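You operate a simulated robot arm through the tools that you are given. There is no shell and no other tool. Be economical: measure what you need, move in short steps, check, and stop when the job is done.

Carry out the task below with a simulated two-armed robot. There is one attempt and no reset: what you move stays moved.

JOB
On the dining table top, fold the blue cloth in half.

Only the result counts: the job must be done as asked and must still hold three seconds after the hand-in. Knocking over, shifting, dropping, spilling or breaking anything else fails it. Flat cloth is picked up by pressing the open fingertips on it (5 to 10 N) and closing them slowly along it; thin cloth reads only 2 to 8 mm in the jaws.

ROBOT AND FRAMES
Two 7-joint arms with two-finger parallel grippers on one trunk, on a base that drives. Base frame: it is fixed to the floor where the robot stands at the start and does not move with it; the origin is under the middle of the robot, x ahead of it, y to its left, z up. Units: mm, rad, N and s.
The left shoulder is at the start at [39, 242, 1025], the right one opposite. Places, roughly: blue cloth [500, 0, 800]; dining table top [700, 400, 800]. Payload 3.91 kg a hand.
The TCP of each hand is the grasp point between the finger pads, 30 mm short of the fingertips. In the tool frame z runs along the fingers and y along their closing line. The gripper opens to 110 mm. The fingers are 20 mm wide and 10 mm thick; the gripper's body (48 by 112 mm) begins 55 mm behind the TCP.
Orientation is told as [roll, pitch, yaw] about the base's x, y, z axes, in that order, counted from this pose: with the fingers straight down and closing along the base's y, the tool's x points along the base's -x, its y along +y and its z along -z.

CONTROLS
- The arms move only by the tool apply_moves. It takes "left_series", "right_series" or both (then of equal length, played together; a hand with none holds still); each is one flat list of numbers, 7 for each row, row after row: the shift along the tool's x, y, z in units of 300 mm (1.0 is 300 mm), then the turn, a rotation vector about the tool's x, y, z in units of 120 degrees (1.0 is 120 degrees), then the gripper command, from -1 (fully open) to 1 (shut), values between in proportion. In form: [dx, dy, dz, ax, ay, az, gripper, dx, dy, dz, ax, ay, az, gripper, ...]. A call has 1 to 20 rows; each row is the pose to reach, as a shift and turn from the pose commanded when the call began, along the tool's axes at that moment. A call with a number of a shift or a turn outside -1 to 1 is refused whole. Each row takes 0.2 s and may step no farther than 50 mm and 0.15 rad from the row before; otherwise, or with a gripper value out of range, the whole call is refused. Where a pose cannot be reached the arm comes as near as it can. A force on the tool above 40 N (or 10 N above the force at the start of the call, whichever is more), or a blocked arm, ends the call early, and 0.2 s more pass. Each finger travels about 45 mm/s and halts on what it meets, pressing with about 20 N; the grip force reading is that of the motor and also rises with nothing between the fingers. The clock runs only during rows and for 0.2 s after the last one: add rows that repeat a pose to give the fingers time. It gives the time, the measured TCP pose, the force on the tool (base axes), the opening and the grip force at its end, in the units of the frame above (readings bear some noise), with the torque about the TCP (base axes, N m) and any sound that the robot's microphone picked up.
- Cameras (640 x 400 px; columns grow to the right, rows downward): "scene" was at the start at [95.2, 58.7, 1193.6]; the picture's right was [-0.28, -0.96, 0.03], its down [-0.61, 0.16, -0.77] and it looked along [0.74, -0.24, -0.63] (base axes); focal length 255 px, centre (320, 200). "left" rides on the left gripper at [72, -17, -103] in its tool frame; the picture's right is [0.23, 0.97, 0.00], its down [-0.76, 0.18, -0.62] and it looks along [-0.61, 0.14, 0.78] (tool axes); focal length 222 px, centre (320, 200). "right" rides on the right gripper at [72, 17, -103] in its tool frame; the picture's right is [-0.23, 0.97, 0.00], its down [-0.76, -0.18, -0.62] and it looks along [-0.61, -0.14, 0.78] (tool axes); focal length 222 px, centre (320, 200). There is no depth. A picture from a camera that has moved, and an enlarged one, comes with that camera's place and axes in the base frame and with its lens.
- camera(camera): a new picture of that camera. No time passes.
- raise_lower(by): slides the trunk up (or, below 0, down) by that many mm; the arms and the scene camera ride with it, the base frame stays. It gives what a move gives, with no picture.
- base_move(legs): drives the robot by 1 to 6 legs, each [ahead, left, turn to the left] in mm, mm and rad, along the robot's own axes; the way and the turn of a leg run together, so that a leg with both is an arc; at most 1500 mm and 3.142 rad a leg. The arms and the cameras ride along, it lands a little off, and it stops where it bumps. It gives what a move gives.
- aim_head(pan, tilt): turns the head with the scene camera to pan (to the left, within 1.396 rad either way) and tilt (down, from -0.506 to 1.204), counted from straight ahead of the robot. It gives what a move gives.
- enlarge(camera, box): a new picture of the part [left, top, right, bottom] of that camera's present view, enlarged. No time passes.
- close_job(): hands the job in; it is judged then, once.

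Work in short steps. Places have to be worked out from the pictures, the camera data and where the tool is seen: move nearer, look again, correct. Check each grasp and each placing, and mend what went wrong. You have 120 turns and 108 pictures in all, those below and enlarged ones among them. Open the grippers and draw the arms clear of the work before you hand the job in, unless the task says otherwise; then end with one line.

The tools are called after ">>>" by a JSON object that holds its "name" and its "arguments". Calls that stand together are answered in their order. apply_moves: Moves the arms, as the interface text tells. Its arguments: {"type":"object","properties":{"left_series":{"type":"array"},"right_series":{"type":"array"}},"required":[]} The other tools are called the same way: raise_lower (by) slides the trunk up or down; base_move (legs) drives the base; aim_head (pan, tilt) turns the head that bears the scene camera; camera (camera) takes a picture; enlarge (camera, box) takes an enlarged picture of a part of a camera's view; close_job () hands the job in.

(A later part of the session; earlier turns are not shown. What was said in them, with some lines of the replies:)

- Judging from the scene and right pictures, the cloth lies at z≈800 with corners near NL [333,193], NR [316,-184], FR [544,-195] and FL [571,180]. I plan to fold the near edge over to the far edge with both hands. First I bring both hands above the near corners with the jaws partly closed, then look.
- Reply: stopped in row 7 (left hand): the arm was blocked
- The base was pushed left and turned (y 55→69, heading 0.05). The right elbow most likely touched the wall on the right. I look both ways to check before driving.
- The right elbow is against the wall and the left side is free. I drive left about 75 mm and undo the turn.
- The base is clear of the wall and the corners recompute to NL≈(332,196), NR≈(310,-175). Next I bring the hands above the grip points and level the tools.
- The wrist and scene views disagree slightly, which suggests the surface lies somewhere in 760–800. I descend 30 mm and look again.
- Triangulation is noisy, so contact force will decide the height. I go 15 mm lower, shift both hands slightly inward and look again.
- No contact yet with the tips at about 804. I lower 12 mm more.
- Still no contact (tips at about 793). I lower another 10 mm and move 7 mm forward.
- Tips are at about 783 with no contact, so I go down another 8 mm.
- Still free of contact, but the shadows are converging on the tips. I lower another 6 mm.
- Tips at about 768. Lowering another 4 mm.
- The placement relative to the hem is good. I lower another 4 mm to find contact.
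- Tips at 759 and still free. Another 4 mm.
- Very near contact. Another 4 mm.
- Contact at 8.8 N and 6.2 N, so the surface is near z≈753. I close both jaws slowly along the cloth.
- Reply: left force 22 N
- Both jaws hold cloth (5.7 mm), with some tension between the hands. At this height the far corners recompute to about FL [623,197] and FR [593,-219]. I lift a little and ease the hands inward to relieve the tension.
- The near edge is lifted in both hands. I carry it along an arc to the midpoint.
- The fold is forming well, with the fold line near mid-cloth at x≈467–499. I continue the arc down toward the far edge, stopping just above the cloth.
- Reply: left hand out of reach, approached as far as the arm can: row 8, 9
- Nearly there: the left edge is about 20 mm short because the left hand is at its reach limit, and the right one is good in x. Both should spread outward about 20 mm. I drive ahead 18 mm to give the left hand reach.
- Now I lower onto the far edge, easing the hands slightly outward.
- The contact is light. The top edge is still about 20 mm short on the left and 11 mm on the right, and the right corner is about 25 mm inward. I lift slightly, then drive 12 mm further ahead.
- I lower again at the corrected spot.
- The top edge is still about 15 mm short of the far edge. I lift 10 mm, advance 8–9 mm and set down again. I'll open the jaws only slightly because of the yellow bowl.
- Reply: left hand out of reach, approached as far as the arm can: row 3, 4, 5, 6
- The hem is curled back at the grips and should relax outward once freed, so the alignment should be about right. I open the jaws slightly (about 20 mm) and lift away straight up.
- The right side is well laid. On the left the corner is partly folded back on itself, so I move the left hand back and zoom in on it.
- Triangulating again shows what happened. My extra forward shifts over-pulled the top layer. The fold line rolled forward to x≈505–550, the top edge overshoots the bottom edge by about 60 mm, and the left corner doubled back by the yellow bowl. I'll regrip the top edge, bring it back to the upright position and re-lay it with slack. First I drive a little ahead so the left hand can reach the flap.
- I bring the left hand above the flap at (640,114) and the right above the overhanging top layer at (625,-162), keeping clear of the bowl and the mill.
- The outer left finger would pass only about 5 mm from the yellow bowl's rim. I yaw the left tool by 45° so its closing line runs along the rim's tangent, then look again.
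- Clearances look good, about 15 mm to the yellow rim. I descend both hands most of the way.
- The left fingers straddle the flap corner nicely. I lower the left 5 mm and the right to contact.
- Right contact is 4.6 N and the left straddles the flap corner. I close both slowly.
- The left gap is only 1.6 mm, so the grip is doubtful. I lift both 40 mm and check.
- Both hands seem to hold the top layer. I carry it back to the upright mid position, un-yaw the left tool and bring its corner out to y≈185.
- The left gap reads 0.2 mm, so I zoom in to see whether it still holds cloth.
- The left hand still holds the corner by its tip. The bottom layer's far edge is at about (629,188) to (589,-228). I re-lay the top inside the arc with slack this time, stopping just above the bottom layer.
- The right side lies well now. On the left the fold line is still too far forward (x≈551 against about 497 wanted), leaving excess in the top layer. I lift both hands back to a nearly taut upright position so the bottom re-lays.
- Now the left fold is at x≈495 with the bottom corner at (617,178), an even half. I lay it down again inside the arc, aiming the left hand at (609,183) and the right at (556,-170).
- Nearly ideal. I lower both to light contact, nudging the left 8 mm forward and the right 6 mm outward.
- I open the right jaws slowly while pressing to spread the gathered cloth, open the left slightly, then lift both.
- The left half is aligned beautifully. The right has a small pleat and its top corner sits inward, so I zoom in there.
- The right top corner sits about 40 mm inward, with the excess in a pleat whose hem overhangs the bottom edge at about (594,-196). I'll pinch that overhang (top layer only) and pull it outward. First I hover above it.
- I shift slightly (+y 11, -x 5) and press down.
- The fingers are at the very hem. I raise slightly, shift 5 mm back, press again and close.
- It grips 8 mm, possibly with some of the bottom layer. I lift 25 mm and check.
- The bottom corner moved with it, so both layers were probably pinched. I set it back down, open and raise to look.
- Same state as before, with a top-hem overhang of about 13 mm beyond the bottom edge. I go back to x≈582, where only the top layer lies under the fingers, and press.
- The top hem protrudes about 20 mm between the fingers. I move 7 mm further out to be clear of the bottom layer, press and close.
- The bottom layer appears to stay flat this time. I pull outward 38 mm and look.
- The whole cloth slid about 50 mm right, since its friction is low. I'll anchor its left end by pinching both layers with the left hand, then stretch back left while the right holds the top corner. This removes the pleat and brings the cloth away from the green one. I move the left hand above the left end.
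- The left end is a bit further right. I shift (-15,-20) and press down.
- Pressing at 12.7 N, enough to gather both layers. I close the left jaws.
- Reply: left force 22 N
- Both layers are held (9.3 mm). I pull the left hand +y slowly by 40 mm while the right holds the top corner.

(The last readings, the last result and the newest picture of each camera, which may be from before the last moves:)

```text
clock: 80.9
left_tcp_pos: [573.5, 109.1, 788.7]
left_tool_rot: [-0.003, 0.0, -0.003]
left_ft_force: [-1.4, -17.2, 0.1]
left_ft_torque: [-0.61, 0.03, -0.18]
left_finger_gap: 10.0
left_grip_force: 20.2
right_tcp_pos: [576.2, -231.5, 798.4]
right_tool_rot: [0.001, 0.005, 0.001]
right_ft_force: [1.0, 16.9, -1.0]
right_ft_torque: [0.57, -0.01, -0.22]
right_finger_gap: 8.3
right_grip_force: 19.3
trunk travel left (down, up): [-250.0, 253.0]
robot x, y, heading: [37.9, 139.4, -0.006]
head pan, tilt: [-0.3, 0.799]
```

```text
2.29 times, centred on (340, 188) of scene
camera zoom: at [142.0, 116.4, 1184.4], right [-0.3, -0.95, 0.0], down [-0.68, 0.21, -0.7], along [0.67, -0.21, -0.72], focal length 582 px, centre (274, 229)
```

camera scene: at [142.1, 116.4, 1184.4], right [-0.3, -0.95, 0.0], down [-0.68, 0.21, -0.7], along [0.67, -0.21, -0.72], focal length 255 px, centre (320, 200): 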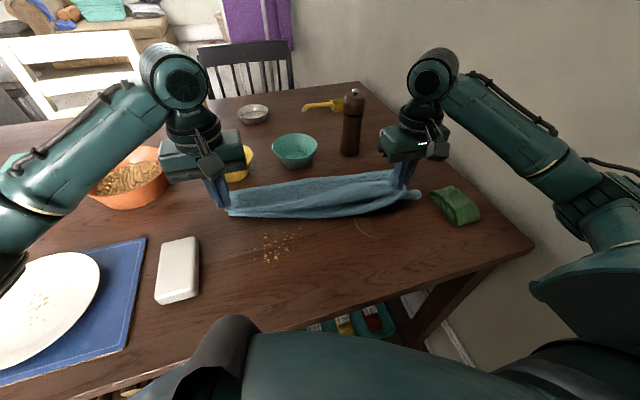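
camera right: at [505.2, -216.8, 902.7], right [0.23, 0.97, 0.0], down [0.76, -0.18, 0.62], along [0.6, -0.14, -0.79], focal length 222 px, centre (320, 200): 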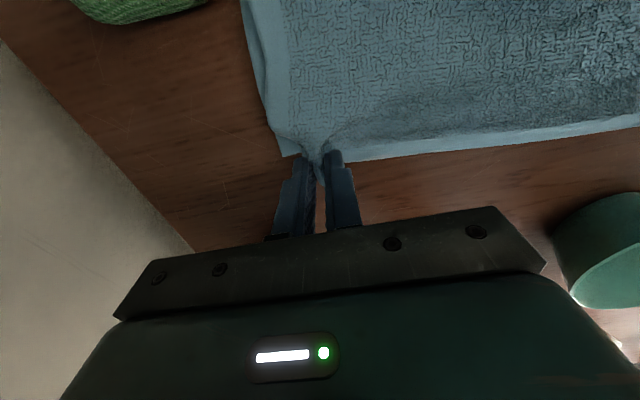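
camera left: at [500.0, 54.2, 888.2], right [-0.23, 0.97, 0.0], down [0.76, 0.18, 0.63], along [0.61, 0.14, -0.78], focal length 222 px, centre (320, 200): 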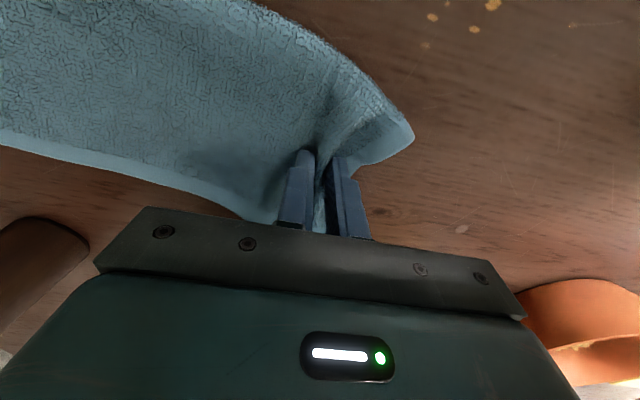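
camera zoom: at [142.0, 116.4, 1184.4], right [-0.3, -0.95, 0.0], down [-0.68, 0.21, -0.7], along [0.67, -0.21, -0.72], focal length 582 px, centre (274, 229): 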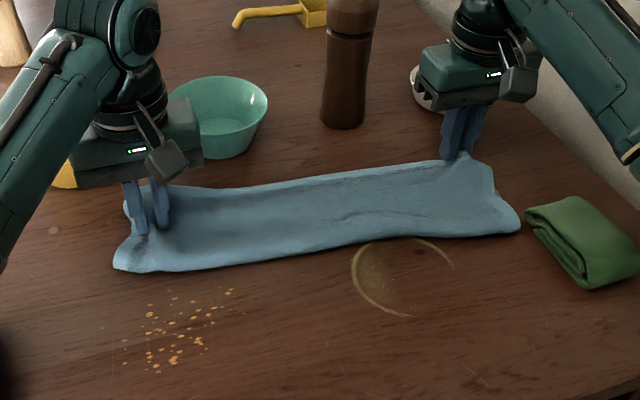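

The pleat is gone and the right edges line up, clear of the green cloth. I relax the tension slightly, lower both and open the jaws slowly while pressing lightly so the gathers spread.

>>> {"name": "apply_moves", "arguments": {"left_series": [0, -0.01, 0, 0, 0, 0, 1, 0, -0.02, 0.01, 0, 0, 0, 1, 0, -0.02, 0.018, 0, 0, 0, 1, 0, -0.02, 0.018, 0, 0, 0, 0.88, 0, -0.02, 0.018, 0, 0, 0, 0.76, 0, -0.02, 0.018, 0, 0, 0, 0.64, 0, -0.02, 0.018, 0, 0, 0, 0.52, 0, -0.02, 0.018, 0, 0, 0, 0.4, 0, -0.02, 0.018, 0, 0, 0, 0.3, 0, -0.02, 0.018, 0, 0, 0, 0.3, 0, -0.02, -0.03, 0, 0, 0, 0.3, 0, -0.02, -0.12, 0, 0, 0, 0.3, 0, -0.02, -0.22, 0, 0, 0, 0.3], "right_series": [0, 0, 0.01, 0, 0, 0, 1, 0, 0, 0.025, 0, 0, 0, 1, 0, 0, 0.035, 0, 0, 0, 1, 0, 0, 0.035, 0, 0, 0, 0.88, 0, 0, 0.035, 0, 0, 0, 0.76, 0, 0, 0.035, 0, 0, 0, 0.64, 0, 0, 0.035, 0, 0, 0, 0.52, 0, 0, 0.035, 0, 0, 0, 0.4, 0, 0, 0.035, 0, 0, 0, 0.3, 0, 0, 0.035, 0, 0, 0, 0.3, 0, 0, -0.02, 0, 0, 0, 0.3, 0, 0, -0.1, 0, 0, 0, 0.3, 0, 0, -0.2, 0, 0, 0, 0.3]}}

>>> {"name": "camera", "arguments": {"camera": "right"}}

>>> {"name": "enlarge", "arguments": {"camera": "scene", "box": [200, 100, 480, 275]}}

```text
clock: 83.7
left_tcp_pos: [572.8, 104.7, 856.0]
left_tool_rot: [-0.001, 0.0, 0.0]
left_ft_force: [-0.7, 0.3, -0.8]
left_ft_torque: [-0.02, 0.01, -0.01]
left_finger_gap: 38.7
left_grip_force: 0.2
right_tcp_pos: [576.3, -234.0, 858.0]
right_tool_rot: [-0.002, 0.008, -0.003]
right_ft_force: [0.1, -0.3, -0.8]
right_ft_torque: [-0.01, -0.04, -0.02]
right_finger_gap: 38.6
right_grip_force: 0.0
trunk travel left (down, up): [-250.0, 253.0]
robot x, y, heading: [37.7, 140.6, 0.0]
head pan, tilt: [-0.3, 0.799]
```

```text
11 pictures are left
camera right: at [505.8, -218.0, 962.7], right [0.23, 0.97, 0.0], down [0.77, -0.18, 0.62], along [0.6, -0.15, -0.79], focal length 222 px, centre (320, 200)
```

right: 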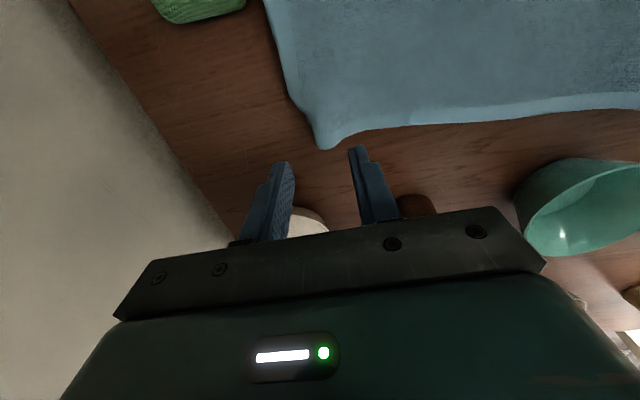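

```text
2.29 times, centred on (340, 188) of scene
camera zoom: at [141.8, 116.4, 1184.3], right [-0.3, -0.95, 0.0], down [-0.68, 0.21, -0.7], along [0.67, -0.21, -0.72], focal length 582 px, centre (274, 229)
```

zoom: 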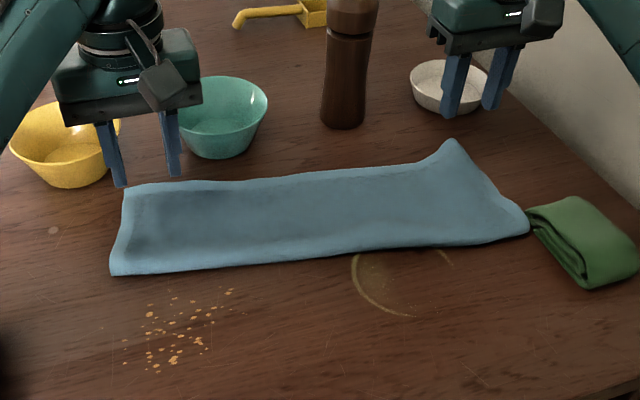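

The fold looks neat and the green cloth hasn't moved (left tip still at pixel (430,192)). I zoom in on the right end and check the left view.

>>> {"name": "enlarge", "arguments": {"camera": "scene", "box": [350, 150, 470, 225]}}

>>> {"name": "camera", "arguments": {"camera": "left"}}

>>> {"name": "enlarge", "arguments": {"camera": "right", "box": [240, 0, 560, 200]}}

```text
5.33 times, centred on (410, 188) of scene
camera zoom: at [141.8, 116.4, 1184.3], right [-0.3, -0.95, 0.0], down [-0.68, 0.21, -0.7], along [0.67, -0.21, -0.72], focal length 1359 px, centre (-160, 267)
```

zoom: 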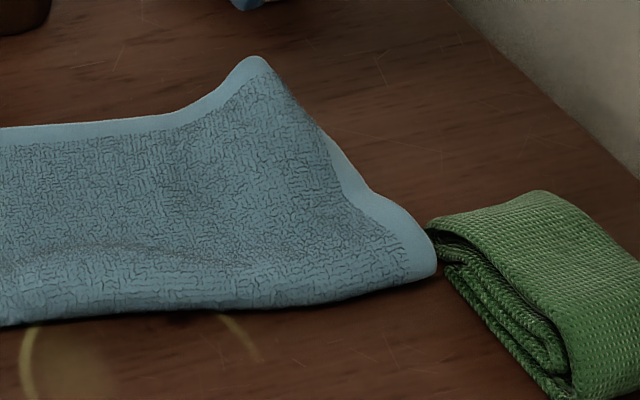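

```text
8 pictures are left
camera left: at [500.0, 88.3, 959.2], right [-0.23, 0.97, 0.0], down [0.76, 0.18, 0.62], along [0.61, 0.14, -0.78], focal length 222 px, centre (320, 200)
```

left: 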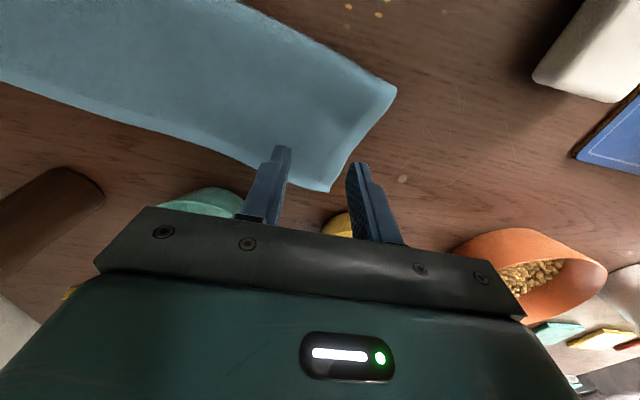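

```text
2.00 times, centred on (400, 100) of right
camera zoom: at [505.8, -218.0, 962.7], right [0.23, 0.97, 0.0], down [0.77, -0.18, 0.62], along [0.6, -0.15, -0.79], focal length 444 px, centre (160, 400)
```

zoom: 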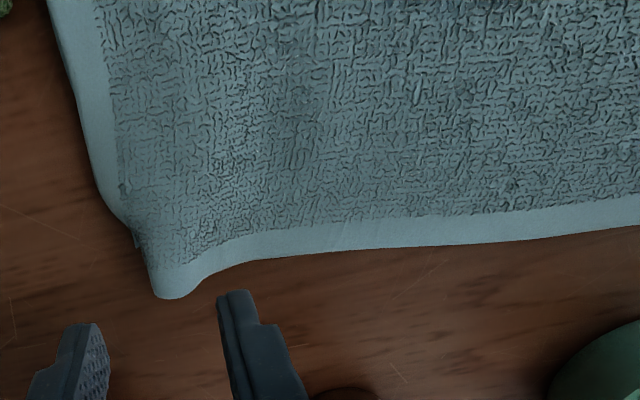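

The fold is aligned on both sides, with only a 10–15 mm overshoot at one corner, and nothing else was disturbed. I open the grippers, raise the arms clear and take a final look.

>>> {"name": "apply_moves", "arguments": {"left_series": [0, 0, -0.12, 0, 0, 0, 0, 0, 0, -0.25, 0, 0, 0, -0.5, 0.05, 0, -0.38, 0, 0, 0, -1, 0.12, 0.05, -0.45, 0, 0, 0, -1, 0.2, 0.15, -0.5, 0, 0, 0, -1, 0.2, 0.15, -0.5, 0, 0, 0, -1], "right_series": [0, 0, -0.12, 0, 0, 0, 0, 0, 0, -0.25, 0, 0, 0, -0.5, 0.05, 0, -0.38, 0, 0, 0, -1, 0.1, 0, -0.45, 0, 0, 0, -1, 0.1, 0, -0.5, 0, 0, 0, -1, 0.1, 0, -0.5, 0, 0, 0, -1]}}

>>> {"name": "camera", "arguments": {"camera": "scene"}}

```text
clock: 85.1
left_tcp_pos: [514.8, 150.3, 1005.3]
left_tool_rot: [0.0, 0.0, -0.003]
left_ft_force: [0.1, -0.3, 0.2]
left_ft_torque: [0.01, 0.02, 0.0]
left_finger_gap: 110.0
left_grip_force: 0.1
right_tcp_pos: [548.6, -233.3, 1009.4]
right_tool_rot: [-0.002, 0.005, -0.003]
right_ft_force: [0.1, -0.6, 0.3]
right_ft_torque: [0.02, -0.02, 0.03]
right_finger_gap: 110.0
right_grip_force: 0.0
trunk travel left (down, up): [-250.0, 253.0]
robot x, y, heading: [34.8, 138.2, -0.003]
head pan, tilt: [-0.3, 0.799]
```

```text
6 pictures are left
camera scene: at [142.1, 116.3, 1184.4], right [-0.3, -0.95, 0.0], down [-0.68, 0.21, -0.7], along [0.67, -0.21, -0.72], focal length 255 px, centre (320, 200)
```

scene: 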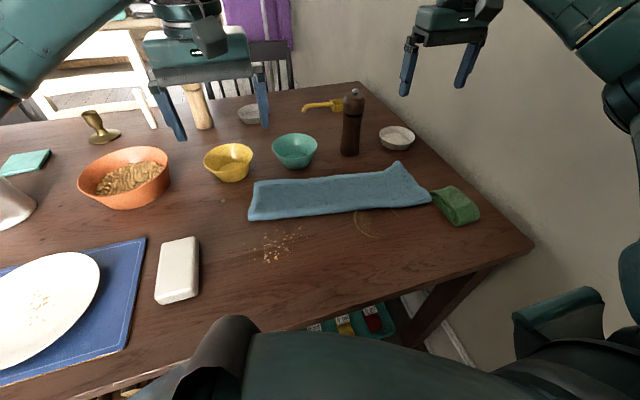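

The cloth lies folded in half, the other items are in place, and both arms are clear with the grippers open. I hand the job in.

>>> {"name": "close_job", "arguments": {}}

```text
The job is handed in.
```

The blue cloth is folded in half on the dining table top. One corner of the top layer overshoots by about 10–15 mm. The folded cloth ended up farther right than where it started, with its right end next to the green cloth. In the pictures nothing else moved.
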